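You operate a simulated robot arm through the tools that you are given. There is no shell and no other tool. Be economical: measure what you need, move in short steps, check, and stop when the job is done.

You run a simulated robot arm. Do the job below in one go: nothing can be reset, and whatever is moved stays where it is left.

JOB
Put things in order on the left half of the wall bench. At the end: the white porcelain knob from the left half of the wall bench stands where the filament stem stood; the filament stem stands where the wire spool stood; the medium lamp from the left half of the wall bench stands where the white porcelain knob stood; the wire spool stands on top of the black gauge; whatever was shut is shut again. Leave all else as you found it, and nothing knocked over.
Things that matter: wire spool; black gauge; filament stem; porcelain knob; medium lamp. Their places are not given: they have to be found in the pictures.

The check looks at the end state, three seconds after you hand in, the way a careful person would. Anything else that was tipped, shoved, dropped, spilled or broken makes it a failure.

ROBOT AND FRAMES
A 6-joint arm with a two-finger parallel gripper, fixed in place. Base frame: the origin is at the foot of the arm, x ahead of it, y to its left, z up; the work surface is at about z = 80. Readings come in cm, degrees, newtons and seconds.
With the tool pointing down near the work surface it reaches from about 26 to 68 cm from the base axis. Its first joint turns from -66.0 to 66.0 degrees. Payload 2.9 kg.
Tool frame: the origin (TCP) lies between the finger pads and is the grasp point; the fingertips stand 3 cm ahead of it; z points along the fingers, y is the line along which they close. The gripper opens to 11 cm. The fingers are 2 cm wide and 1 cm thick; the gripper's body (4.8 by 11.2 cm) begins 5.5 cm behind the TCP.
Orientation is that of the tool frame in the base frame, as a unit quaternion [w, x, y, z]. With the fingers straight down and closing along the base's y, the tool's x points along the base's -x, its y along +y and its z along -z.

CONTROLS
- The arm moves only by the tool move_arm. Its argument "series" is a list of rows, each a list of 3 entries, a list of its own where there are three numbers: the shift along the tool's x, y, z in cm, then the turn, a rotation vector about the tool's x, y, z in degrees, then the finger opening in cm, from 0 to 11. In form: [[[tx, ty, tz], [rx, ry, rz], hand], ...]. A call has 1 to 10 rows; each row shifts and turns the commanded pose from where the row before left it, along the tool's axes as they then stand. Each row takes 0.2 s and may step no farther than 5 cm and 8.6 degrees from the row before; otherwise, or with a gripper value out of range, the whole call is refused. A pose out of reach is approached as far as the arm can. The call stops where the force on the tool passes 40 N (or 10 N more than at its start, if that is more) or the arm is blocked; 0.2 s more then pass. Each finger travels about 10.8 cm/s and halts on what it meets, pressing with about 43 N; the grip force reading is that of the motor and also rises with nothing between the fingers. The clock runs only during rows and for 0.2 s after the last one: add rows that do not move to give the fingers time. The reply holds the time, the measured pose of the TCP, the force on the tool along the base axes, the opening and the grip force, in the units named above and with some noise.
- Cameras (640 x 400 px; columns grow to the right, rows downward): "scene" is fixed at [7.86, 43.97, 137.77]; the picture's right is [-0.71, -0.70, 0.00], its down [-0.45, 0.45, -0.77] and it looks along [0.54, -0.55, -0.64] (base axes); focal length 315 px, centre (320, 200). "wrist" rides on the gripper at [7.2, 1.7, -10.3] in the tool frame; the picture's right is [-0.23, 0.97, 0.00], its down [-0.76, -0.18, -0.62] and it looks along [-0.61, -0.14, 0.78] (tool axes); focal length 222 px, centre (320, 200).
- camera(camera): a new picture of that camera. No time passes.
- point_at(camera, pixels): for up to 12 pixels [column, row] of the newest picture of that camera ("zoom" is the newest enlarged one), the place [x, y, z] in the base frame of the surface seen there, good to about 0.3 cm. No time passes.
- zoom(camera, box): a new picture of the part [left, top, right, bottom] of that camera's present view, enlarged. No time passes.
- finish_job(): hands the job in; it is judged then, once.

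Work in short steps. Measure before you move; look again where a grasp or a placing could have gone wrong, and mend it. You have 80 turns and 46 pictures in all, those below and enlarged ones among them. Open the gripper and draw the arm clear of the work before you hand the job in, unless the task says otherwise; then end with one line.

The tools are called by a JSON object that holds its "method" and its "body". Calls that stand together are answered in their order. move_arm: Moves the arm, as the interface text tells. Its arguments: {"type":"object","properties":{"series":{"type":"array"}},"required":["series"]} The other tools are called the same way: camera (camera) takes a picture; point_at (camera, pixels) gives the place of the surface under pixels of a picture; zoom (camera, box) takes an enlarged picture of a part of a camera's view; finish_job () hands the job in.

At the start:

```text
clock: 0.0
tcp_pos: [35.05, 12.08, 110.88]
tcp_rot: [-0.001, 0.0, 1.0, 0.001]
ft_force: [0.0, 0.1, 0.3]
gripper_width: 11.02
grasp_force: 0.1
```

scene: 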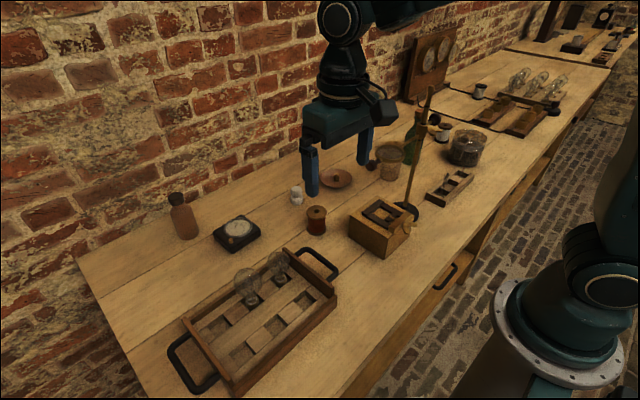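
wrist: 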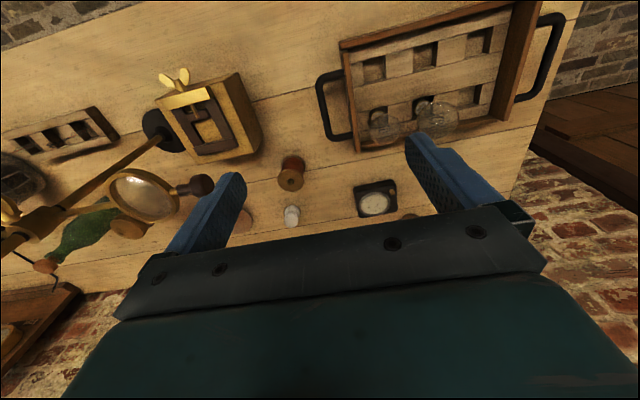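

The scene shows a tray with lamps near (260,310), a gauge at (238,232), a spool at (316,219) and a white knob at (296,194). I enlarge these parts before measuring.

{"method": "zoom", "body": {"camera": "scene", "box": [160, 160, 350, 280]}}

{"method": "zoom", "body": {"camera": "scene", "box": [160, 240, 350, 400]}}

{"method": "zoom", "body": {"camera": "scene", "box": [330, 90, 510, 270]}}

```text
3.33 times, centred on (255, 220) of scene
```

zoom: 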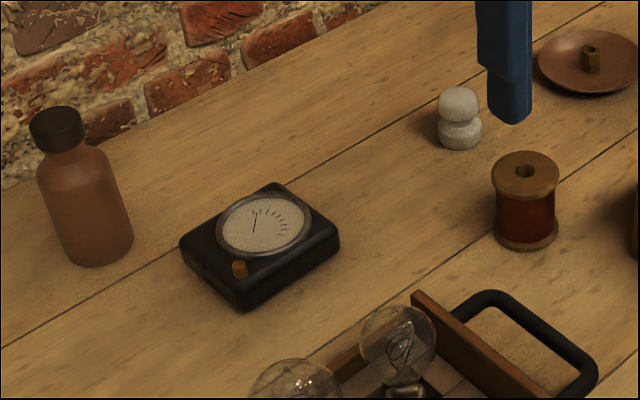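

```text
2.50 times, centred on (255, 320) of scene
```

zoom: 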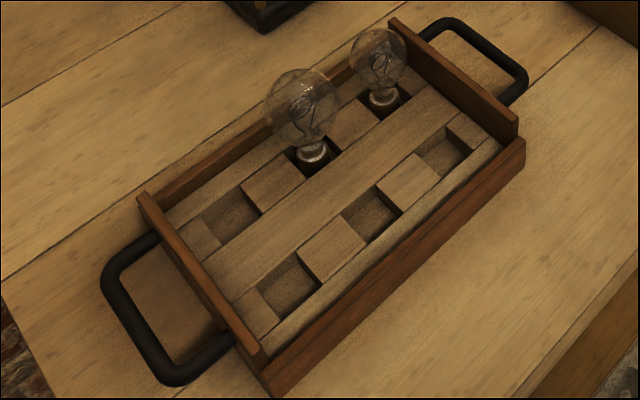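

```text
2.22 times, centred on (420, 180) of scene
```

zoom: 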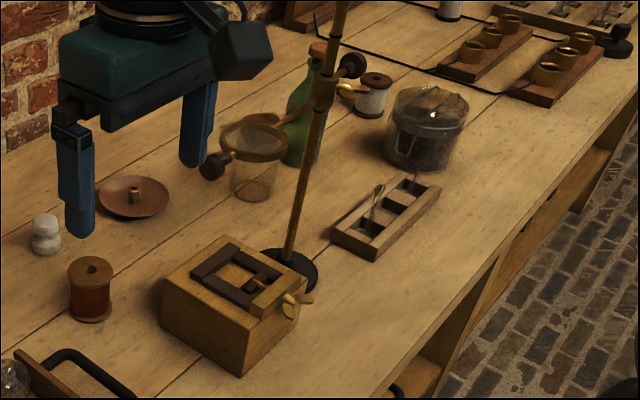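

I look closer at the rack, the wing-nut box, the lidded jar, and the far things.

{"method": "zoom", "body": {"camera": "scene", "box": [410, 155, 490, 215]}}

{"method": "zoom", "body": {"camera": "scene", "box": [340, 180, 440, 265]}}

{"method": "zoom", "body": {"camera": "scene", "box": [420, 60, 580, 170]}}

{"method": "zoom", "body": {"camera": "scene", "box": [360, 200, 520, 400]}}

```text
6.67 times, centred on (450, 185) of scene
```

zoom: 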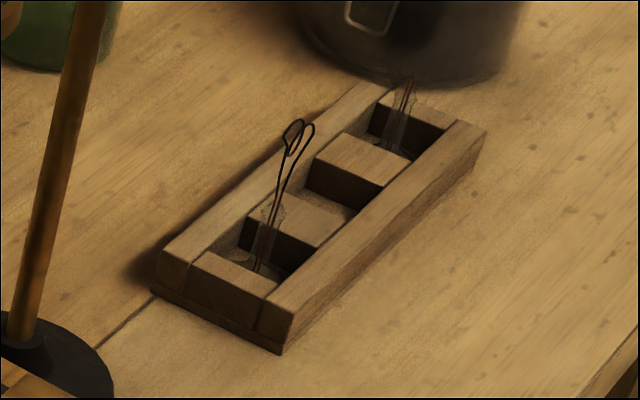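

```text
4.71 times, centred on (390, 222) of scene
```

zoom: 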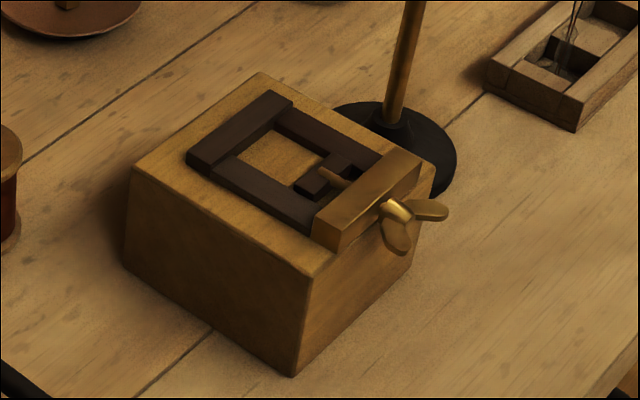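

```text
3.64 times, centred on (500, 115) of scene
```

zoom: 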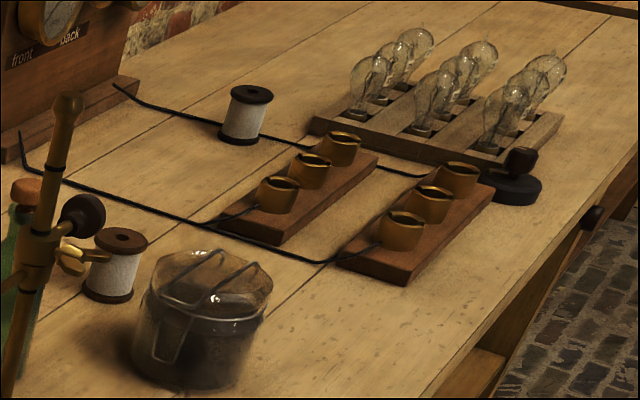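

```text
2.00 times, centred on (440, 300) of scene
```

zoom: 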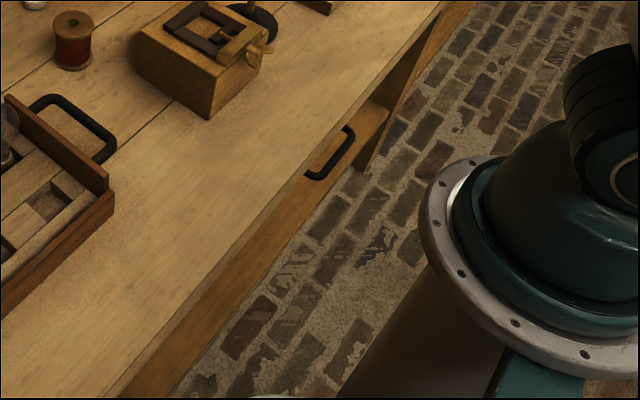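

I measure the main things: knob, spool, gauge corners, lamps, stem and rack.

{"method": "point_at", "body": {"camera": "scene", "pixels": [[297, 190], [297, 202], [316, 209], [317, 234], [238, 228], [215, 233], [241, 216], [261, 232], [233, 251], [248, 282], [252, 302], [278, 263]]}}

{"method": "point_at", "body": {"camera": "scene", "pixels": [[280, 279], [438, 197], [446, 176], [426, 195], [444, 206], [457, 168], [474, 175], [449, 183], [459, 178], [460, 171], [440, 203], [280, 295]]}}

{"method": "point_at", "body": {"camera": "scene", "pixels": [[447, 275], [470, 150], [395, 206], [381, 212], [367, 228], [431, 88], [335, 179], [440, 135], [390, 160], [380, 250], [350, 210], [183, 235]]}}

```text
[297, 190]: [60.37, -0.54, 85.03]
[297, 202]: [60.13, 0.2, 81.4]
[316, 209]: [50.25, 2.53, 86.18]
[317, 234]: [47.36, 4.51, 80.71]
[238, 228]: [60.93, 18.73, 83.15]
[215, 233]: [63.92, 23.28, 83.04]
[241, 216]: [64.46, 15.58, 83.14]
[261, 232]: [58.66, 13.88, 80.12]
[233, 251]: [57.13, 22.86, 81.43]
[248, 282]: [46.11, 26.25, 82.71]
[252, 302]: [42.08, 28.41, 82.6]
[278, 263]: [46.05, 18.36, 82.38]
```

```text
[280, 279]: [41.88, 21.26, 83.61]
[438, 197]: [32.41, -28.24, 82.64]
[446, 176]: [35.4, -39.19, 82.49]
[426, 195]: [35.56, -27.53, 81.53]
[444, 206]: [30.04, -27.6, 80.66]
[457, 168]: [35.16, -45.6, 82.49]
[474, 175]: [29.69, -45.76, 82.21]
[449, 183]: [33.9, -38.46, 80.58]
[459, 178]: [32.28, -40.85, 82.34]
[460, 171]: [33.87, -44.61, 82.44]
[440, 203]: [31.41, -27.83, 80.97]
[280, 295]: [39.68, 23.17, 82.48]
```

```text
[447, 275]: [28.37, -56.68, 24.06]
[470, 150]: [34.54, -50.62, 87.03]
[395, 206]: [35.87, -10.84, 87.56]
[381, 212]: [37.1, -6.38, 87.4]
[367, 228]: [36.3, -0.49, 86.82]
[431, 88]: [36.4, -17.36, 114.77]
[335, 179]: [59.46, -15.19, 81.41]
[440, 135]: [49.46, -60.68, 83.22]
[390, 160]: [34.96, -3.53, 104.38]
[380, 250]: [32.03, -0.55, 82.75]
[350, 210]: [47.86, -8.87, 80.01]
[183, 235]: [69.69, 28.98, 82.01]
```

Now I use the wrist view for a second measurement of spool (291,175), knob (291,215), gauge (375,200).

{"method": "zoom", "body": {"camera": "wrist", "box": [240, 130, 420, 240]}}

{"method": "point_at", "body": {"camera": "wrist", "pixels": [[291, 160], [291, 180], [281, 180], [301, 180], [291, 212], [374, 203], [384, 125], [436, 115], [355, 188], [394, 180], [361, 215], [403, 205]]}}

```text
3.56 times, centred on (330, 185) of wrist
```

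zoom: 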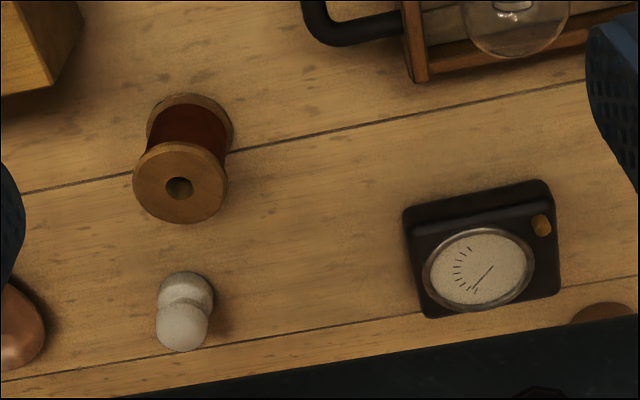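

```text
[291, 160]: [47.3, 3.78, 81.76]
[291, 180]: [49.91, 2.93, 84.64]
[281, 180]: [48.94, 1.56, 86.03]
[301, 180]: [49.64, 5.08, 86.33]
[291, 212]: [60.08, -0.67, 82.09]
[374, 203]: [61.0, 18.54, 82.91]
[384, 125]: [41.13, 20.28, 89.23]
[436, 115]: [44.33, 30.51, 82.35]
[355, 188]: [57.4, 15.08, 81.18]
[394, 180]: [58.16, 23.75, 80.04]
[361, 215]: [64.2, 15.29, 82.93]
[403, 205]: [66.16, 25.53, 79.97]
```

Spool is centred near (49.2, 3.2), top z 86.2, diameter about 5; gauge dial centre about (61, 18.6), top 83.1. I move above the spool with the fingers at 8 cm.

{"method": "move_arm", "body": {"series": [[[-2.83, -1.776, 3.176], [0, 0, 0], 9], [[-2.83, -1.776, 3.176], [0, 0, 0], 8], [[-2.83, -1.776, 3.176], [0, 0, 0], 8], [[-2.83, -1.776, 3.176], [0, 0, 0], 8], [[-2.83, -1.776, 3.176], [0, 0, 0], 8], [[0, 0, 0], [0, 0, 0], 8], [[0, 0, 0], [0, 0, 0], 8]]}}

{"method": "camera", "body": {"camera": "wrist"}}

```text
clock: 1.6
tcp_pos: [49.25, 3.29, 94.95]
tcp_rot: [0.001, 0.0, 1.0, 0.0]
ft_force: [1.0, 0.4, -0.6]
gripper_width: 7.98
grasp_force: 0.1
```

```text
35 pictures are left
```

wrist: 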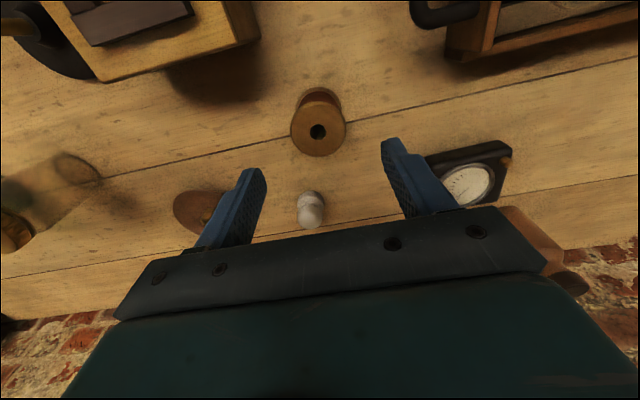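

The spool hole at (318,132) projects to about (49.4, 3.15), in line with the fingers, so I go down to z = 84 and close.

{"method": "move_arm", "body": {"series": [[[-0.1, -0.1, 4], [0, 0, 0], 8], [[0, 0, 4], [0, 0, 0], 8], [[0, 0, 2.9], [0, 0, 0], 8], [[0, 0, 0], [0, 0, 0], 8], [[0, 0, 0], [0, 0, 0], 4], [[0, 0, 0], [0, 0, 0], 4], [[0, 0, 0], [0, 0, 0], 4]]}}

```text
clock: 3.2
tcp_pos: [49.31, 3.11, 84.17]
tcp_rot: [0.0, 0.0, 1.0, 0.0]
ft_force: [-0.5, 0.4, 0.0]
gripper_width: 4.99
grasp_force: 43.3
```

Gripped at 4.99 cm. I lift it 10 cm and carry it to above the gauge.

{"method": "move_arm", "body": {"series": [[[0, 0, -3], [0, 0, 0], 4], [[0, 0, -4], [0, 0, 0], 4], [[0, 0, -3], [0, 0, 0], 4], [[-2.92, 3.87, 0], [0, 0, 0], 4], [[-2.92, 3.87, 0], [0, 0, 0], 4], [[-2.92, 3.87, 0], [0, 0, 0], 4], [[-2.92, 3.87, 0], [0, 0, 0], 4], [[0, 0, 0], [0, 0, 0], 4], [[0, 0, 0], [0, 0, 0], 4]]}}

{"method": "zoom", "body": {"camera": "scene", "box": [160, 120, 350, 280]}}

{"method": "camera", "body": {"camera": "wrist"}}

```text
clock: 5.2
tcp_pos: [60.93, 18.67, 94.17]
tcp_rot: [0.0, 0.0, 1.0, 0.0]
ft_force: [0.8, 0.4, -1.7]
gripper_width: 4.95
grasp_force: 43.2
```

```text
2.50 times, centred on (255, 200) of scene
```

zoom: 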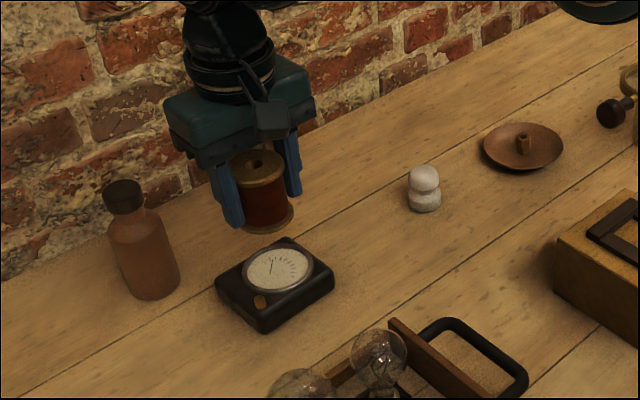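

```text
33 pictures are left
```

wrist: 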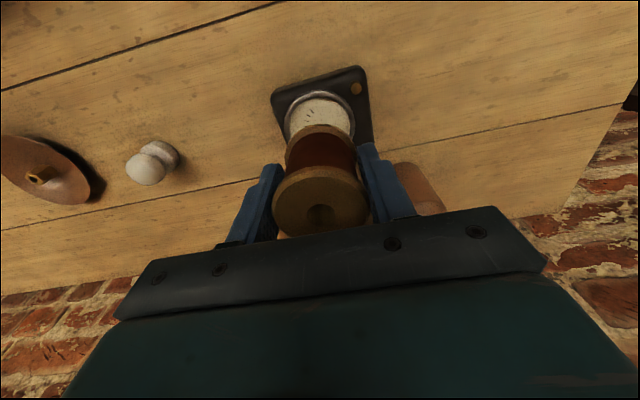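

The spool sits over the dial, whose centre is about (60.95, 18.75). I go down, slowly at the end, to feel contact near TCP z 87.3.

{"method": "move_arm", "body": {"series": [[[0, 0.08, 3], [0, 0, 0], 4], [[0, 0, 2.6], [0, 0, 0], 4], [[0, 0, 0.6], [0, 0, 0], 4], [[0, 0, 0.3], [0, 0, 0], 4], [[0, 0, 0], [0, 0, 0], 4]]}}

{"method": "zoom", "body": {"camera": "scene", "box": [195, 170, 290, 260]}}

```text
clock: 6.4
tcp_pos: [60.92, 18.74, 87.67]
tcp_rot: [0.0, 0.0, 1.0, 0.0]
ft_force: [0.2, 0.3, -1.2]
gripper_width: 4.99
grasp_force: 42.6
```

```text
4.44 times, centred on (242, 215) of scene
```

zoom: 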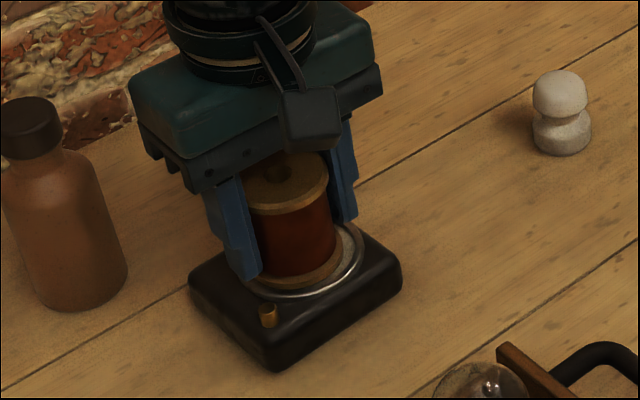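

No contact yet (force -1.2 N, only its weight). I continue in 0.12 cm steps.

{"method": "move_arm", "body": {"series": [[[0, 0, 0.15], [0, 0, 0], 4], [[0, 0, 0.12], [0, 0, 0], 4], [[0, 0, 0.12], [0, 0, 0], 4], [[0, 0, 0], [0, 0, 0], 4]]}}

```text
clock: 7.4
tcp_pos: [61.03, 18.64, 87.44]
tcp_rot: [0.0, 0.0, 1.0, 0.0]
ft_force: [0.1, 0.3, -0.7]
gripper_width: 4.97
grasp_force: 43.2
```

Commanded z is 87.2 and measured is 87.44, so contact may be starting. Another small step will tell.

{"method": "move_arm", "body": {"series": [[[0, 0, 0.12], [0, 0, 0], 4], [[0, 0, 0], [0, 0, 0], 4], [[0, 0, 0], [0, 0, 0], 4]]}}

```text
clock: 8.2
tcp_pos: [60.98, 18.74, 87.13]
tcp_rot: [0.001, 0.0, 1.0, 0.0]
ft_force: [-2.2, -1.7, 8.1]
gripper_width: 4.95
grasp_force: 42.8
```

Contact is clear at 8 N upward. I release slowly and then rise straight up.

{"method": "move_arm", "body": {"series": [[[0, 0, -0.05], [0, 0, 0], 5.3], [[0, 0, 0], [0, 0, 0], 6], [[0, 0, 0], [0, 0, 0], 7], [[0, 0, -2], [0, 0, 0], 7], [[0, 0, -4], [0, 0, 0], 7], [[0, 0, -4], [0, 0, 0], 7], [[0, 0, -4], [0, 0, 0], 7]]}}

{"method": "zoom", "body": {"camera": "scene", "box": [195, 170, 290, 260]}}

```text
clock: 9.8
tcp_pos: [61.25, 18.65, 101.19]
tcp_rot: [-0.001, 0.0, 1.0, -0.001]
ft_force: [-0.4, -0.1, -0.7]
gripper_width: 6.98
grasp_force: 0.1
```

```text
4.44 times, centred on (242, 215) of scene
```

zoom: 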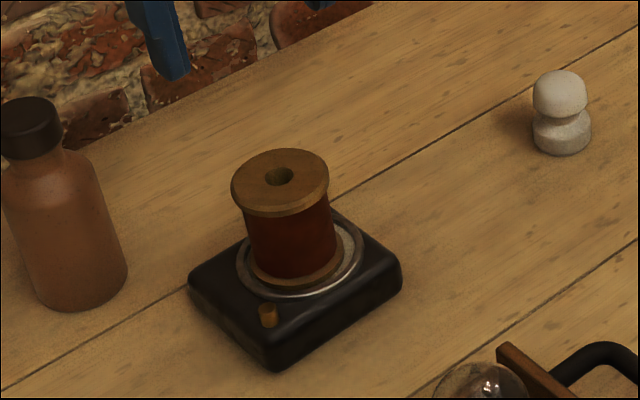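

The spool stands well centred on the gauge. For the stem I must pass the magnifier stand, whose rod is at about (36.5, -17.5) with its top near z 116, so I first climb to z 124.

{"method": "move_arm", "body": {"series": [[[2.71, -1.44, -3.8], [0, 0, 0], 7], [[2.71, -1.44, -3.8], [0, 0, 0], 7], [[2.71, -1.44, -3.8], [0, 0, 0], 7], [[2.71, -1.44, -3.8], [0, 0, 0], 7], [[2.71, -1.44, -3.8], [0, 0, 0], 7], [[2.71, -1.44, -3.8], [0, 0, 0], 7], [[0, 0, 0], [0, 0, 0], 7]]}}

{"method": "camera", "body": {"camera": "wrist"}}

{"method": "camera", "body": {"camera": "scene"}}

```text
clock: 11.4
tcp_pos: [44.84, 10.09, 123.9]
tcp_rot: [0.0, 0.0, 1.0, 0.0]
ft_force: [0.9, 1.0, 0.0]
gripper_width: 7.0
grasp_force: 0.1
```

```text
30 pictures are left
```

wrist: 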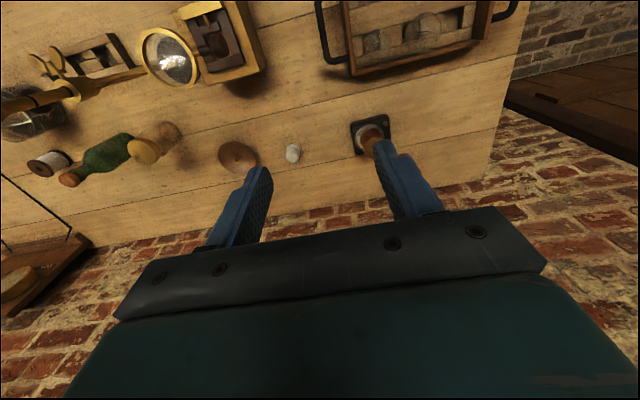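

```text
29 pictures are left
```

scene: 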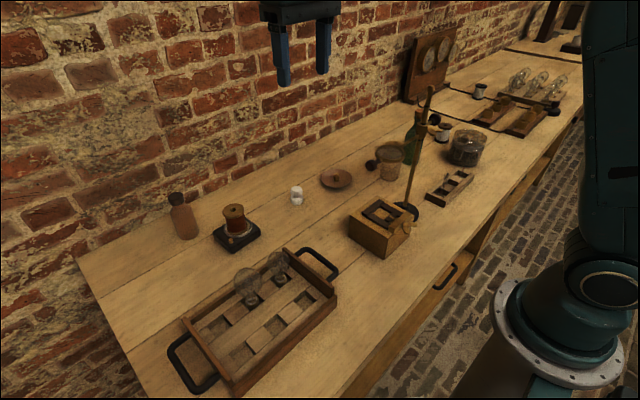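

I measure the magnifier stand's extent in both pictures before passing it.

{"method": "point_at", "body": {"camera": "wrist", "pixels": [[168, 57], [143, 60], [190, 75], [130, 74], [100, 85], [75, 92], [55, 60], [40, 62], [22, 103], [5, 106], [45, 98], [70, 80]]}}

{"method": "point_at", "body": {"camera": "scene", "pixels": [[432, 87], [424, 120], [433, 117], [422, 127], [440, 128], [412, 160], [372, 164], [408, 185], [435, 118], [400, 141], [414, 210], [396, 204]]}}

{"method": "zoom", "body": {"camera": "scene", "box": [350, 75, 470, 175]}}

```text
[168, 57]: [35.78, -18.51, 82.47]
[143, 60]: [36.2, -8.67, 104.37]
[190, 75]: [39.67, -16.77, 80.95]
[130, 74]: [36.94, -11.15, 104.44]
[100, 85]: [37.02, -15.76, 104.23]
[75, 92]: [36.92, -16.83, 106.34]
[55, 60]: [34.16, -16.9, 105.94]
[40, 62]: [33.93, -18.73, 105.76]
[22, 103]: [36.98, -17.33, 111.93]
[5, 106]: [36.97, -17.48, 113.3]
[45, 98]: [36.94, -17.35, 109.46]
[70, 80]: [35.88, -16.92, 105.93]
```

```text
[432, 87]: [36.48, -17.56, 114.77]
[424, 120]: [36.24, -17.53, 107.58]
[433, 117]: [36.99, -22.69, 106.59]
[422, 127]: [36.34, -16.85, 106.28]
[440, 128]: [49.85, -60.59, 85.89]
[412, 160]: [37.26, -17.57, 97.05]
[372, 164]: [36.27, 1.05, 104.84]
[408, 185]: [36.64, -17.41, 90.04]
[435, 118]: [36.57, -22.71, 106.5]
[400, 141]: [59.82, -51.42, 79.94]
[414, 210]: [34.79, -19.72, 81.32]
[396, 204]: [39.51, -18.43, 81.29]
```

```text
4.00 times, centred on (410, 125) of scene
```

zoom: 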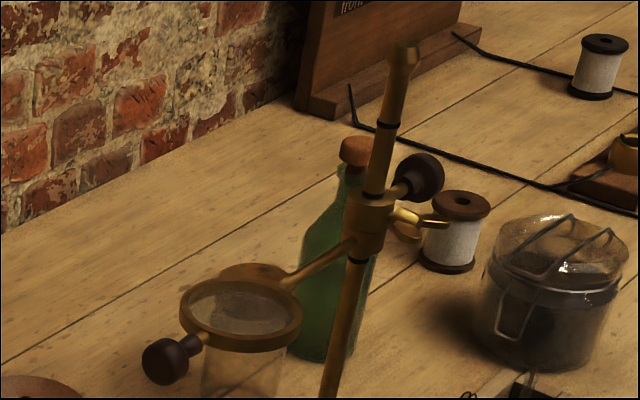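

Stand: rod at (36.9, -17.4), top about 116.5, dark knob reaching y ≈ -23.5 at z 106. I cross above it at z 124.

{"method": "move_arm", "body": {"series": [[[1.2, -4.4, 0], [0, 0, 0], 7], [[1.2, -4.4, 0], [0, 0, 0], 7], [[1.2, -4.4, 0], [0, 0, 0], 7], [[1.2, -4.4, 0], [0, 0, 0], 7], [[1.2, -4.4, 0], [0, 0, 0], 7], [[1.2, -4.4, 0], [0, 0, 0], 7], [[1.2, -4.4, 0], [0, 0, 0], 7], [[1.2, -4.4, 0], [0, 0, 0], 7], [[1.2, -4.4, 0], [0, 0, 0], 7], [[0, 0, 0], [0, 0, 0], 7]]}}

{"method": "move_arm", "body": {"series": [[[0, 0, 0], [0, 0, -8.5], 6], [[0, 0, 0], [0, 0, -8.5], 6], [[0, 0, 0], [0, 0, -8.5], 6], [[0, 0, 0], [0, 0, -8.5], 6], [[0, 0, 0], [0, 0, -8.5], 6], [[0, 0, 0], [0, 0, -8.5], 6], [[0, 0, 0], [0, 0, -8.5], 6], [[0, 0, 0], [0, 0, -8.5], 6], [[0, 0, 0], [0, 0, -8.5], 6], [[0, 0, 0], [0, 0, -8.5], 6]]}}

```text
clock: 13.6
tcp_pos: [34.09, -29.71, 124.1]
tcp_rot: [0.0, 0.0, 1.0, 0.001]
ft_force: [0.3, -0.2, -0.1]
gripper_width: 7.01
grasp_force: 0.0
```

```text
clock: 15.8
tcp_pos: [34.0, -29.63, 124.07]
tcp_rot: [0.001, -0.677, 0.736, -0.001]
ft_force: [-0.4, 0.3, 1.0]
gripper_width: 6.0
grasp_force: 0.1
```

The tool's x now points along base -y, with the camera on the side away from the stand. I turn the last 5 degrees and lower to z 104 to look at the rack.

{"method": "move_arm", "body": {"series": [[[0, 0, 0], [0, 0, -5], 6], [[0, 0, 5], [0, 0, 0], 6], [[0, 0, 5], [0, 0, 0], 6], [[0, 0, 5], [0, 0, 0], 6], [[0, 0, 5], [0, 0, 0], 6], [[0, 0, 0], [0, 0, 0], 6]]}}

{"method": "camera", "body": {"camera": "wrist"}}

{"method": "zoom", "body": {"camera": "scene", "box": [350, 75, 510, 235]}}

```text
clock: 17.2
tcp_pos: [34.08, -29.32, 103.91]
tcp_rot: [0.0, 0.707, -0.707, 0.0]
ft_force: [1.0, -0.2, -0.8]
gripper_width: 6.01
grasp_force: 0.0
```

```text
27 pictures are left
```

wrist: 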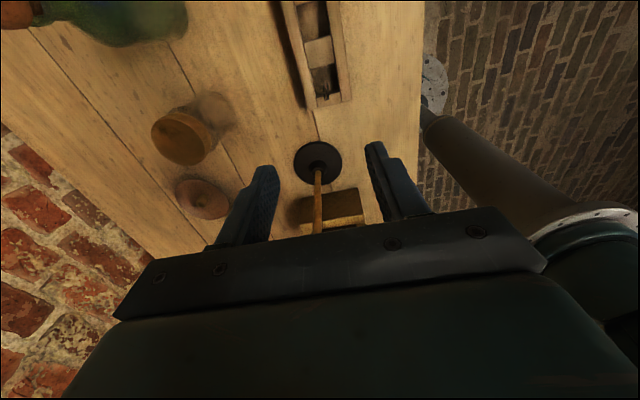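

```text
2.50 times, centred on (430, 155) of scene
```

zoom: 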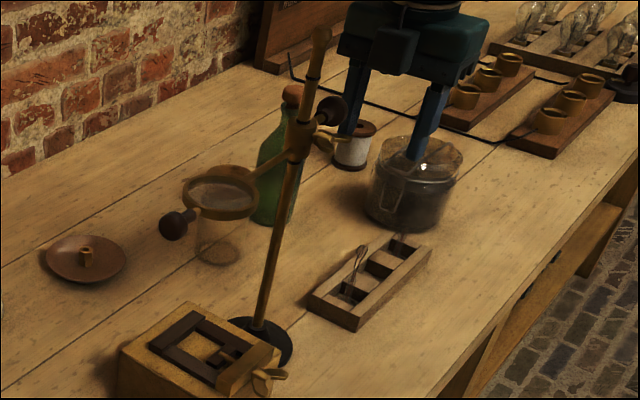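

The rack is at the top of the wrist picture around (318,60). I enlarge it and measure.

{"method": "zoom", "body": {"camera": "wrist", "box": [240, 0, 400, 110]}}

{"method": "point_at", "body": {"camera": "wrist", "pixels": [[306, 107], [350, 99], [315, 105], [338, 101], [316, 68], [332, 66], [318, 94], [335, 91], [326, 96], [318, 50], [310, 40], [322, 20]]}}

```text
3.64 times, centred on (320, 55) of wrist
```

zoom: 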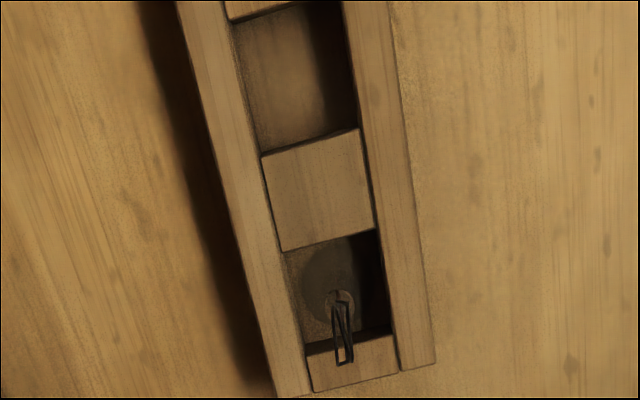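

```text
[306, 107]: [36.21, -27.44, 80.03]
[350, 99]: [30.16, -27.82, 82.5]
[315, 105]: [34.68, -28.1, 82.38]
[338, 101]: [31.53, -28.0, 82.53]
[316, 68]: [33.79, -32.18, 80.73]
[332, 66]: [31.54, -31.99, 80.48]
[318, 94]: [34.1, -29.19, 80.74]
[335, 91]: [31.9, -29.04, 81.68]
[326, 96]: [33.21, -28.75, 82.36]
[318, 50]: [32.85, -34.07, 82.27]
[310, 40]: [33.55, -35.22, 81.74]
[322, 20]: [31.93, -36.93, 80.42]
```

The near stem stands in the slot around (33.1, -30.5), with its wire loop reaching about z 88.7. I check what is in the far slot before choosing.

{"method": "zoom", "body": {"camera": "scene", "box": [425, 160, 481, 200]}}

{"method": "move_arm", "body": {"series": [[[5, 0, 0], [0, 0, 0], 6], [[5, 0, 0], [0, 0, 0], 6], [[5, 0, 0], [0, 0, 0], 6], [[0, 0, 0], [0, 0, 0], 6]]}}

{"method": "zoom", "body": {"camera": "wrist", "box": [230, 0, 410, 120]}}

```text
10.00 times, centred on (453, 180) of scene
```

zoom: 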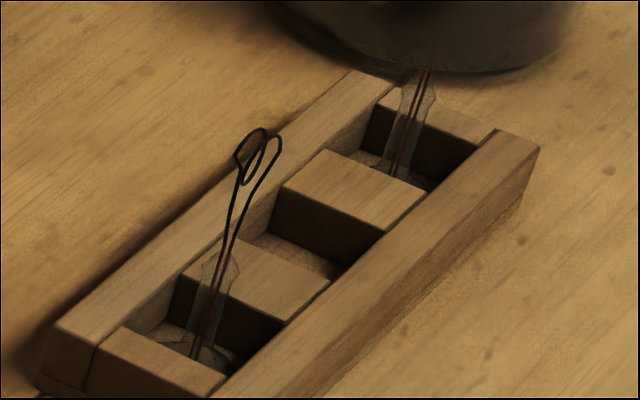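

```text
clock: 18.2
tcp_pos: [34.14, -44.61, 103.75]
tcp_rot: [0.0, -0.707, 0.708, 0.001]
ft_force: [-0.8, -0.2, 1.0]
gripper_width: 5.99
grasp_force: 0.0
```

```text
3.33 times, centred on (320, 60) of wrist
```

zoom: 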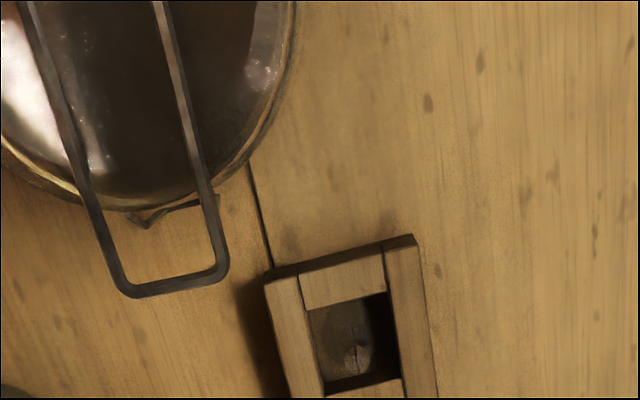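

The far slot holds a bare stub without a loop, so the near one with the loop is the filament stem. I hover over it at (33.0, -30.4), z 92.5, and look.

{"method": "move_arm", "body": {"series": [[[-4.75, 0.37, 0], [0, 0, 0], 6], [[-4.75, 0.37, 0], [0, 0, 0], 6], [[-4.75, 0.36, 0], [0, 0, 0], 6], [[0, 0, 4], [0, 0, 0], 5], [[0, 0, 4], [0, 0, 0], 4], [[0, 0, 3.4], [0, 0, 0], 4], [[0, 0, 0], [0, 0, 0], 4]]}}

{"method": "camera", "body": {"camera": "wrist"}}

{"method": "zoom", "body": {"camera": "scene", "box": [380, 60, 520, 220]}}

```text
clock: 19.8
tcp_pos: [32.81, -30.37, 92.59]
tcp_rot: [0.0, 0.707, -0.707, 0.0]
ft_force: [0.9, -0.2, 0.0]
gripper_width: 3.97
grasp_force: 0.0
```

```text
22 pictures are left
```

wrist: 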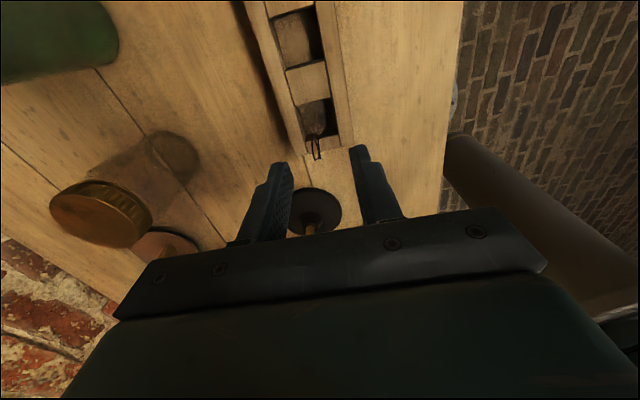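

```text
2.50 times, centred on (450, 140) of scene
```

zoom: 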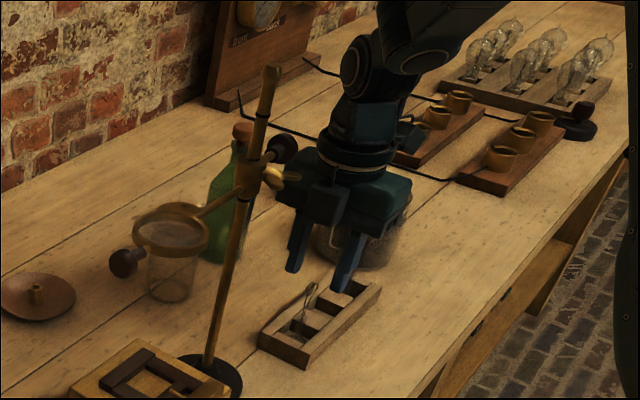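

Loop tip at (316,157) projects to about (33.05, -30.3) and the glass to (33.2, -30.7). I shift slightly, lower so the fingertips stop just above the rails, and close.

{"method": "move_arm", "body": {"series": [[[0.12, -0.25, 0], [0, 0, 0], 4], [[0, 0, 3], [0, 0, 0], 4], [[0, 0, 2.6], [0, 0, 0], 4], [[0, 0, 1.0], [0, 0, 0], 4], [[0, 0, 0], [0, 0, 0], 4], [[0, 0, 0], [0, 0, 0], 2.5], [[0, 0, 0], [0, 0, 0], 1], [[0, 0, 0], [0, 0, 0], 0.5], [[0, 0, 0], [0, 0, 0], 0.5]]}}

{"method": "zoom", "body": {"camera": "scene", "box": [400, 100, 500, 220]}}

```text
clock: 21.8
tcp_pos: [33.15, -30.61, 85.82]
tcp_rot: [0.0, -0.707, 0.707, 0.001]
ft_force: [-0.5, -0.3, 0.0]
gripper_width: 0.79
grasp_force: 14.2
```

```text
3.33 times, centred on (450, 160) of scene
```

zoom: 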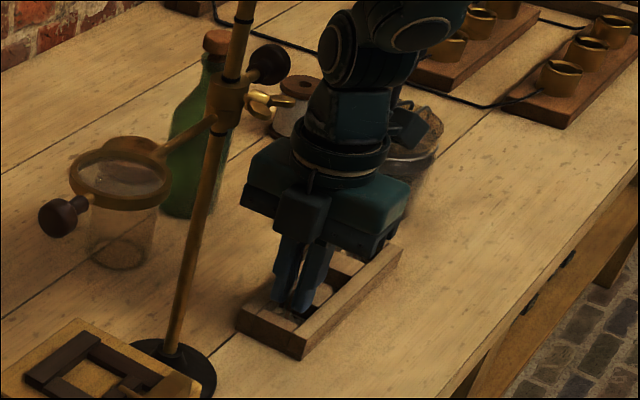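

Gripped at 0.79 cm with modest force; I tighten a little, then lift straight up in steps.

{"method": "move_arm", "body": {"series": [[[0, 0, 0], [0, 0, 0], 0.2], [[0, 0, 0], [0, 0, 0], 0], [[0, 0, -0.5], [0, 0, 0], 0], [[0, 0, -2], [0, 0, 0], 0], [[0, 0, -3], [0, 0, 0], 0], [[0, 0, -3], [0, 0, 0], 0], [[0, 0, 0], [0, 0, 0], 0]]}}

{"method": "zoom", "body": {"camera": "scene", "box": [410, 110, 490, 210]}}

```text
clock: 23.4
tcp_pos: [33.27, -30.43, 94.39]
tcp_rot: [0.0, -0.707, 0.708, 0.001]
ft_force: [0.3, 0.7, 0.5]
gripper_width: 0.78
grasp_force: 13.8
```

```text
4.00 times, centred on (450, 160) of scene
```

zoom: 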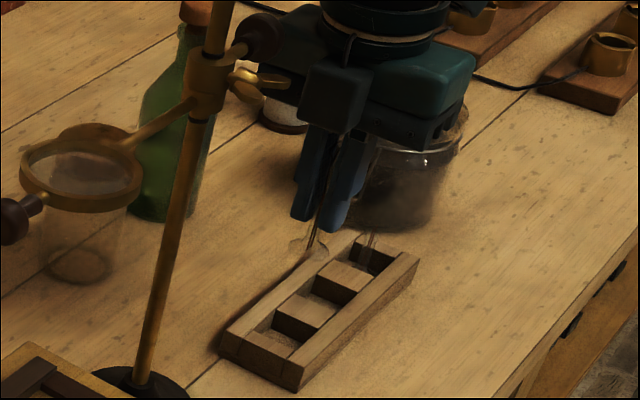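

The stem hangs upright from the fingers, foot free of the rack. I climb to about z 126 and then cross over the stand.

{"method": "move_arm", "body": {"series": [[[0, 0, -4.5], [0, 0, 0], 0], [[0, 0, -4.5], [0, 0, 0], 0], [[0, 0, -4.5], [0, 0, 0], 0], [[0, 0, -4.5], [0, 0, 0], 0], [[0, 0, -4.5], [0, 0, 0], 0], [[0, 0, -4.5], [0, 0, 0], 0], [[0, 0, -4.5], [0, 0, 0], 0], [[0, 0, 0], [0, 0, 0], 0]]}}

{"method": "move_arm", "body": {"series": [[[-3.74, -1.794, 0], [0, 0, 0], 0], [[-3.74, -1.794, 0], [0, 0, 0], 0], [[-3.74, -1.794, 0], [0, 0, 0], 0], [[-3.74, -1.794, 0], [0, 0, 0], 0], [[-3.74, -1.794, 0], [0, 0, 0], 0], [[-3.74, -1.794, 0], [0, 0, 0], 0], [[-3.74, -1.794, 0], [0, 0, 0], 0], [[-3.74, -1.794, 0], [0, 0, 0], 0], [[-3.74, -1.794, 0], [0, 0, 0], 0], [[0, 0, 0], [0, 0, 0], 0]]}}

```text
clock: 25.2
tcp_pos: [33.16, -30.42, 126.18]
tcp_rot: [0.0, -0.707, 0.708, 0.001]
ft_force: [0.7, -0.2, -0.3]
gripper_width: 0.81
grasp_force: 13.6
```

```text
clock: 27.4
tcp_pos: [49.23, 3.06, 126.01]
tcp_rot: [-0.001, -0.707, 0.707, 0.0]
ft_force: [0.3, 0.5, -1.1]
gripper_width: 0.82
grasp_force: 13.5
```

Crossed safely. Next is descending to z 90 above the old spool place.

{"method": "move_arm", "body": {"series": [[[0, 0, 4.5], [0, 0, 0], 0], [[0, 0, 4.5], [0, 0, 0], 0], [[0, 0, 4.5], [0, 0, 0], 0], [[0, 0, 4.5], [0, 0, 0], 0], [[0, 0, 4.5], [0, 0, 0], 0], [[0, 0, 4.5], [0, 0, 0], 0], [[0, 0, 4.5], [0, 0, 0], 0], [[0, 0, 4.4], [0, 0, 0], 0], [[0, 0, 0], [0, 0, 0], 0]]}}

{"method": "zoom", "body": {"camera": "scene", "box": [270, 150, 370, 250]}}

```text
clock: 29.4
tcp_pos: [49.05, 3.18, 89.91]
tcp_rot: [0.0, -0.707, 0.707, 0.0]
ft_force: [-0.6, -0.3, 0.2]
gripper_width: 0.81
grasp_force: 14.0
```

```text
4.00 times, centred on (320, 200) of scene
```

zoom: 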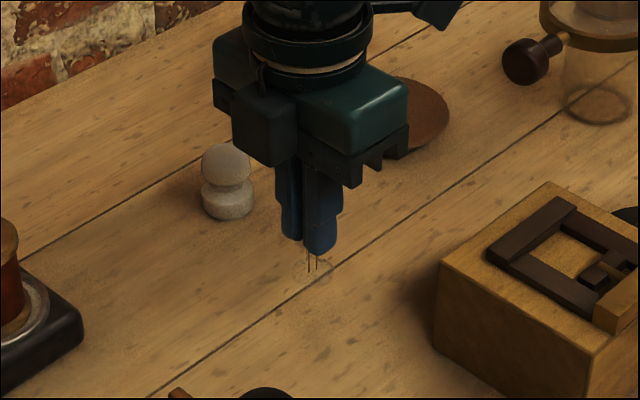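

The stem is upright over the spool's old place (foot at about (317,268) in the enlargement). I lower it, with small steps near the bench.

{"method": "move_arm", "body": {"series": [[[0, -0.15, 2.5], [0, 0, 0], 0], [[0, 0, 1.6], [0, 0, 0], 0], [[0, 0, 0.2], [0, 0, 0], 0], [[0, 0, 0.15], [0, 0, 0], 0], [[0, 0, 0], [0, 0, 0], 0]]}}

```text
clock: 30.6
tcp_pos: [49.42, 3.28, 85.52]
tcp_rot: [0.0, 0.708, -0.707, -0.001]
ft_force: [-3.6, -0.5, 10.1]
gripper_width: 0.78
grasp_force: 14.1
```

Contact with 10 N at z 85.5; I ease back slightly and read again before opening.

{"method": "move_arm", "body": {"series": [[[0, 0, -0.1], [0, 0, 0], 0], [[0, 0, 0], [0, 0, 0], 0]]}}

{"method": "zoom", "body": {"camera": "scene", "box": [290, 190, 350, 250]}}

```text
clock: 31.2
tcp_pos: [49.33, 3.26, 85.65]
tcp_rot: [0.0, 0.707, -0.707, 0.001]
ft_force: [-0.6, 0.6, 0.2]
gripper_width: 0.78
grasp_force: 14.6
```

```text
6.67 times, centred on (320, 220) of scene
```

zoom: 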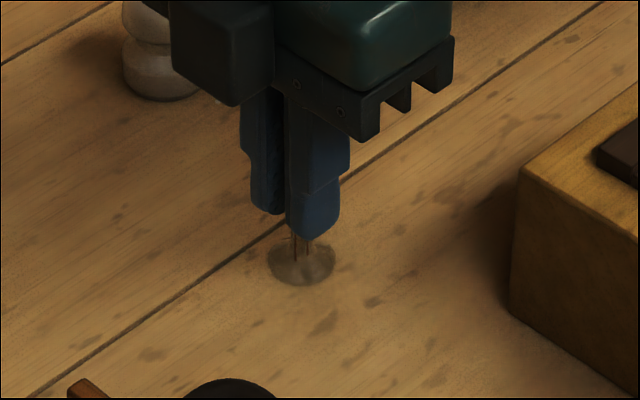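

The foot disc rests at the bench. I lower 0.06 cm, open gently, and rise.

{"method": "move_arm", "body": {"series": [[[0, 0, 0.06], [0, 0, 0], 0], [[0, 0, 0], [0, 0, 0], 0.9], [[0, 0, 0], [0, 0, 0], 1.4], [[0, 0, 0], [0, 0, 0], 2.5], [[0, 0, 0], [0, 0, 0], 3.5], [[0, 0, -2], [0, 0, 0], 3.5], [[0, 0, -4], [0, 0, 0], 3.5], [[0, 0, -4], [0, 0, 0], 3.5], [[0, 0, -4], [0, 0, 0], 5], [[0, 0, 0], [0, 0, 0], 6]]}}

{"method": "zoom", "body": {"camera": "scene", "box": [270, 170, 350, 250]}}

```text
clock: 33.4
tcp_pos: [49.33, 3.14, 99.77]
tcp_rot: [0.0, 0.707, -0.707, 0.0]
ft_force: [0.1, 0.0, -0.2]
gripper_width: 5.98
grasp_force: 0.2
```

```text
5.00 times, centred on (310, 210) of scene
```

zoom: 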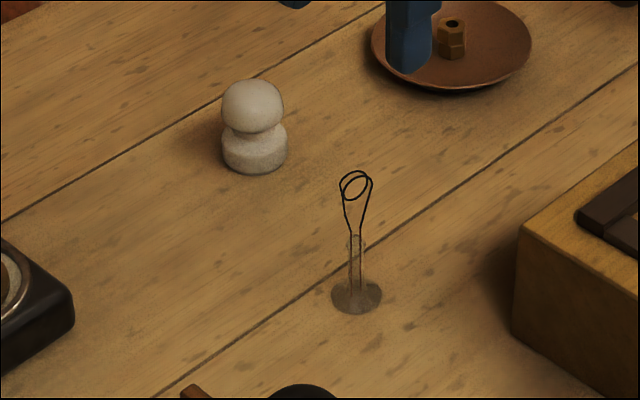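

The stem stands upright at the old spool place. The knob's head and base project to about (60.4, -0.35), so I hover there at z 94.

{"method": "move_arm", "body": {"series": [[[1.16, -3.69, 0], [0, 0, 0], 6], [[1.16, -3.69, 0], [0, 0, 0], 6], [[1.16, -3.69, 0], [0, 0, 0], 6], [[0, 0, 3], [0, 0, 0], 6], [[0, 0, 2.8], [0, 0, 0], 6], [[0, 0, 0], [0, 0, 0], 6]]}}

{"method": "camera", "body": {"camera": "wrist"}}

```text
clock: 34.8
tcp_pos: [60.46, -0.35, 94.02]
tcp_rot: [0.0, 0.707, -0.707, 0.0]
ft_force: [-0.4, -0.2, -0.3]
gripper_width: 6.01
grasp_force: 0.1
```

```text
15 pictures are left
```

wrist: 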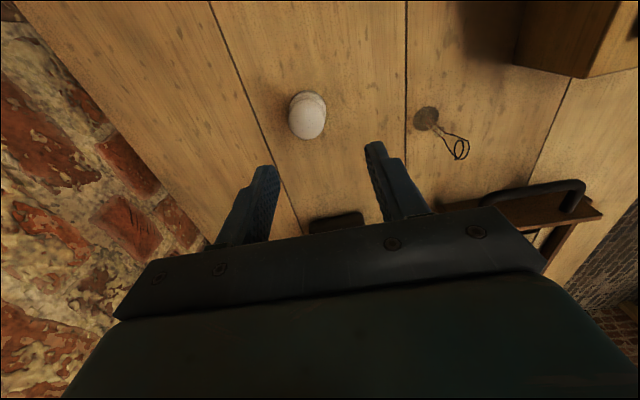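

The wrist ray (checked on the stem foot, which gave exactly its known place) puts the knob at about (61.25, -0.8). I correct, descend to z 85.4 and close.

{"method": "move_arm", "body": {"series": [[[0.42, -0.8, 0], [0, 0, 0], 6], [[0, 0, 4], [0, 0, 0], 6], [[0, 0, 3], [0, 0, 0], 6], [[0, 0, 1.6], [0, 0, 0], 6], [[0, 0, 0], [0, 0, 0], 6], [[0, 0, 0], [0, 0, 0], 4.5], [[0, 0, 0], [0, 0, 0], 3], [[0, 0, 0], [0, 0, 0], 2.5], [[0, 0, 0], [0, 0, 0], 2.5]]}}

```text
clock: 36.8
tcp_pos: [61.34, -0.64, 85.33]
tcp_rot: [0.0, -0.707, 0.707, 0.0]
ft_force: [0.9, -0.3, 0.0]
gripper_width: 3.32
grasp_force: 43.1
```

Gripped at 3.32 cm. I lift, then rise while drawing in to stay well within reach.

{"method": "move_arm", "body": {"series": [[[0, 0, -1], [0, 0, 0], 2.5], [[0, 0, -4.5], [0, 0, 0], 2.5], [[0, 0, -4.5], [0, 0, 0], 2.5], [[0, 2.4, -4.3], [0, 0, 0], 2.5], [[0, 2.4, -4.3], [0, 0, 0], 2.5], [[0, 2.4, -4.3], [0, 0, 0], 2.5], [[0, 2.4, -4.3], [0, 0, 0], 2.5], [[0, 2.4, -4.3], [0, 0, 0], 2.5], [[0, 2.4, -4.3], [0, 0, 0], 2.5], [[0, 0, -4.7], [0, 0, 0], 2.5]]}}

```text
clock: 39.0
tcp_pos: [46.46, -0.57, 125.6]
tcp_rot: [-0.001, -0.707, 0.707, 0.001]
ft_force: [0.1, -1.2, -0.5]
gripper_width: 3.36
grasp_force: 43.1
```

Crossing over the stand to above the emptied slot, then lowering to z 100 to measure the slot against the 3.3 cm knob.

{"method": "move_arm", "body": {"series": [[[4.247, 1.967, 0], [0, 0, 0], 2.5], [[4.247, 1.967, 0], [0, 0, 0], 2.5], [[4.247, 1.967, 0], [0, 0, 0], 2.5], [[4.247, 1.967, 0], [0, 0, 0], 2.5], [[4.247, 1.967, 0], [0, 0, 0], 2.5], [[4.247, 1.967, 0], [0, 0, 0], 2.5], [[4.247, 1.967, 0], [0, 0, 0], 2.5], [[0, 0, 0], [0, 0, 0], 2.5]]}}

{"method": "move_arm", "body": {"series": [[[0, 0, 5], [0, 0, 0], 2.5], [[0, 0, 5], [0, 0, 0], 2.5], [[0, 0, 5], [0, 0, 0], 2.5], [[0, 0, 5], [0, 0, 0], 2.5], [[0, 0, 5], [0, 0, 0], 2.5], [[0, 0, 4], [0, 0, 0], 2.5], [[0, 0, 0], [0, 0, 0], 2.5], [[0, 0, 0], [0, 0, 0], 2.5]]}}

{"method": "zoom", "body": {"camera": "wrist", "box": [250, 30, 390, 150]}}

```text
clock: 40.8
tcp_pos: [33.18, -30.37, 125.74]
tcp_rot: [0.001, 0.707, -0.707, 0.0]
ft_force: [0.1, -0.1, -0.3]
gripper_width: 3.35
grasp_force: 43.3
```

```text
clock: 42.6
tcp_pos: [33.14, -30.32, 96.83]
tcp_rot: [0.0, -0.707, 0.707, 0.0]
ft_force: [-0.4, -0.6, -1.4]
gripper_width: 3.34
grasp_force: 43.1
```

```text
3.33 times, centred on (320, 90) of wrist
```

zoom: 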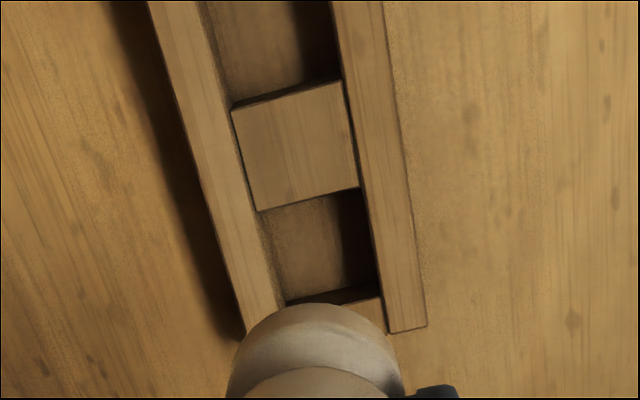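

Slot opening measures about 3.15 × 3.3 cm centred near (32.93, -30.7), while the knob's base is about 3.5 cm, so it may rest on the slot's rim. I centre it and lower with care, watching for contact near TCP z 87.8.

{"method": "move_arm", "body": {"series": [[[0, 0.15, 3], [0, 0, 0], 2.5], [[0, 0, 3], [0, 0, 0], 2.5], [[0, 0, 2], [0, 0, 0], 2.5], [[0, 0, 0.5], [0, 0, 0], 2.5], [[0, 0, 0], [0, 0, 0], 2.5]]}}

{"method": "zoom", "body": {"camera": "scene", "box": [415, 150, 475, 210]}}

```text
clock: 43.8
tcp_pos: [32.96, -30.41, 88.17]
tcp_rot: [0.0, 0.707, -0.707, 0.0]
ft_force: [-1.2, 0.8, -1.2]
gripper_width: 3.35
grasp_force: 42.9
```

```text
6.67 times, centred on (445, 180) of scene
```

zoom: 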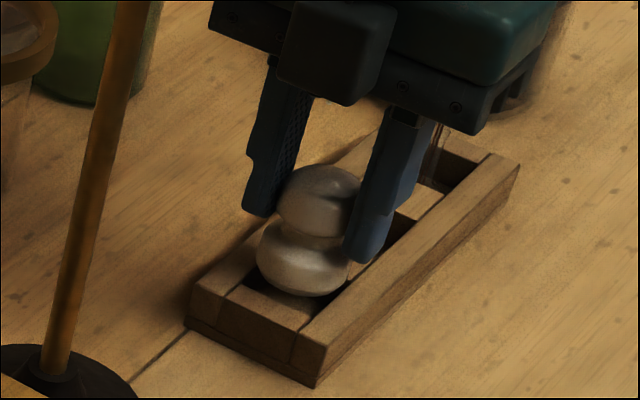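

The knob is centred over the slot just above the rim, so I continue down in small steps.

{"method": "move_arm", "body": {"series": [[[0, 0, 0.2], [0, 0, 0], 2.5], [[0, 0, 0.15], [0, 0, 0], 2.5], [[0, 0, 0.15], [0, 0, 0], 2.5], [[0, 0, 0], [0, 0, 0], 2.5]]}}

```text
clock: 44.8
tcp_pos: [32.9, -30.49, 87.72]
tcp_rot: [0.0, 0.707, -0.707, 0.0]
ft_force: [-0.9, 0.4, -0.5]
gripper_width: 3.34
grasp_force: 43.1
```

{"method": "move_arm", "body": {"series": [[[0, 0, 0.15], [0, 0, 0], 2.5], [[0, 0, 0.15], [0, 0, 0], 2.5], [[0, 0, 0], [0, 0, 0], 2.5]]}}

```text
clock: 45.6
tcp_pos: [32.96, -30.38, 87.61]
tcp_rot: [-0.001, 0.707, -0.707, 0.002]
ft_force: [-2.2, 4.1, 26.1]
gripper_width: 3.34
grasp_force: 42.5
```

Contact at z 87.6 with 26 N and a sideways 4 N toward +y, so it touches the -y edge first. I raise 0.3, shift 0.2 toward +y and try again.

{"method": "move_arm", "body": {"series": [[[0, 0, -0.4], [0, 0, 0], 2.5], [[-0.2, 0, 0], [0, 0, 0], 2.5], [[0, 0, 0.2], [0, 0, 0], 2.5], [[0, 0, 0.1], [0, 0, 0], 2.5], [[0, 0, 0.1], [0, 0, 0], 2.5], [[0, 0, 0], [0, 0, 0], 2.5]]}}

```text
clock: 47.0
tcp_pos: [32.92, -30.26, 87.52]
tcp_rot: [0.0, -0.707, 0.707, 0.0]
ft_force: [-4.2, 4.1, 26.5]
gripper_width: 3.36
grasp_force: 42.3
```

The same height and force again, so it rests on the rim. I ease up 0.1 and look at how it sits.

{"method": "move_arm", "body": {"series": [[[0, 0, -0.12], [0, 0, 0], 2.5], [[0, 0, 0], [0, 0, 0], 2.5]]}}

{"method": "zoom", "body": {"camera": "scene", "box": [425, 160, 473, 208]}}

{"method": "zoom", "body": {"camera": "wrist", "box": [260, 50, 380, 170]}}

```text
clock: 47.6
tcp_pos: [32.97, -30.25, 87.61]
tcp_rot: [0.0, 0.707, -0.707, 0.001]
ft_force: [2.8, -1.5, 7.5]
gripper_width: 3.32
grasp_force: 43.2
```

```text
8.33 times, centred on (449, 184) of scene
```

zoom: 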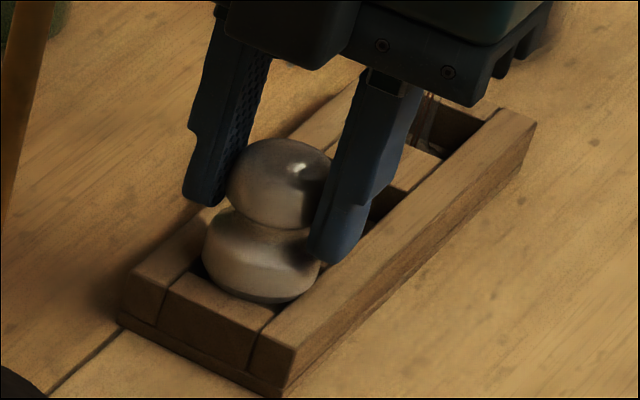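

```text
3.33 times, centred on (320, 110) of wrist
```

zoom: 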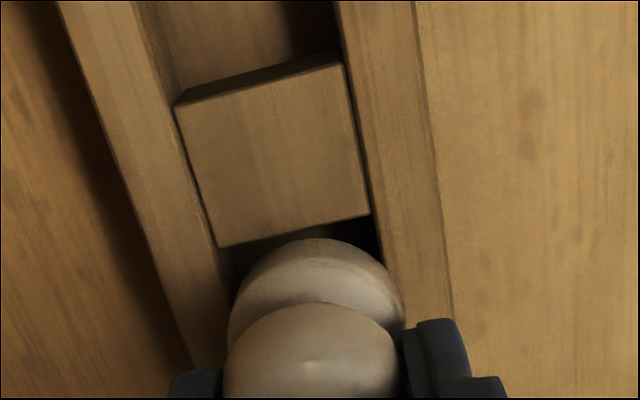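

It sits about 0.3 cm into the rim, with the base centre about 0.15 toward +y of the slot's centre (-30.93). I lift slightly, shift back 0.15, and lower to light contact.

{"method": "move_arm", "body": {"series": [[[0, 0, -0.4], [0, 0, 0], 2.5], [[0.14, 0, 0], [0, 0, 0], 2.5], [[0, 0, 0.2], [0, 0, 0], 2.5], [[0, 0, 0.18], [0, 0, 0], 2.5], [[0, 0, 0], [0, 0, 0], 2.5]]}}

```text
clock: 48.8
tcp_pos: [32.97, -30.27, 87.58]
tcp_rot: [0.0, -0.707, 0.707, 0.001]
ft_force: [0.1, 0.1, -0.1]
gripper_width: 3.35
grasp_force: 43.2
```

No contact here at the same height now, so it is better centred. I continue down in 0.1 steps.

{"method": "move_arm", "body": {"series": [[[0, 0, 0.1], [0, 0, 0], 2.5], [[0, 0, 0.1], [0, 0, 0], 2.5], [[0, 0, 0], [0, 0, 0], 2.5]]}}

```text
clock: 49.6
tcp_pos: [32.89, -30.3, 87.51]
tcp_rot: [0.0, -0.707, 0.708, -0.003]
ft_force: [-3.7, 6.1, 23.8]
gripper_width: 3.32
grasp_force: 43.2
```

Contact is again at about the same height, so it is resting on the rim all round. I ease off, open slowly, and check before rising.

{"method": "move_arm", "body": {"series": [[[0, 0, -0.1], [0, 0, 0], 2.5], [[0, 0, 0], [0, 0, 0], 3.3], [[0, 0, 0], [0, 0, 0], 3.6], [[0, 0, 0], [0, 0, 0], 4], [[0, 0, 0], [0, 0, 0], 5], [[0, 0, 0], [0, 0, 0], 5]]}}

{"method": "zoom", "body": {"camera": "scene", "box": [425, 160, 473, 208]}}

```text
clock: 51.0
tcp_pos: [32.87, -30.36, 87.54]
tcp_rot: [0.001, -0.707, 0.707, 0.001]
ft_force: [0.4, 0.1, -0.3]
gripper_width: 5.0
grasp_force: 0.0
```

```text
8.33 times, centred on (449, 184) of scene
```

zoom: 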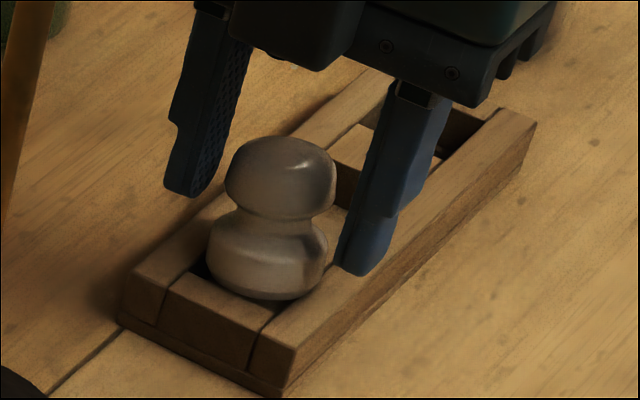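

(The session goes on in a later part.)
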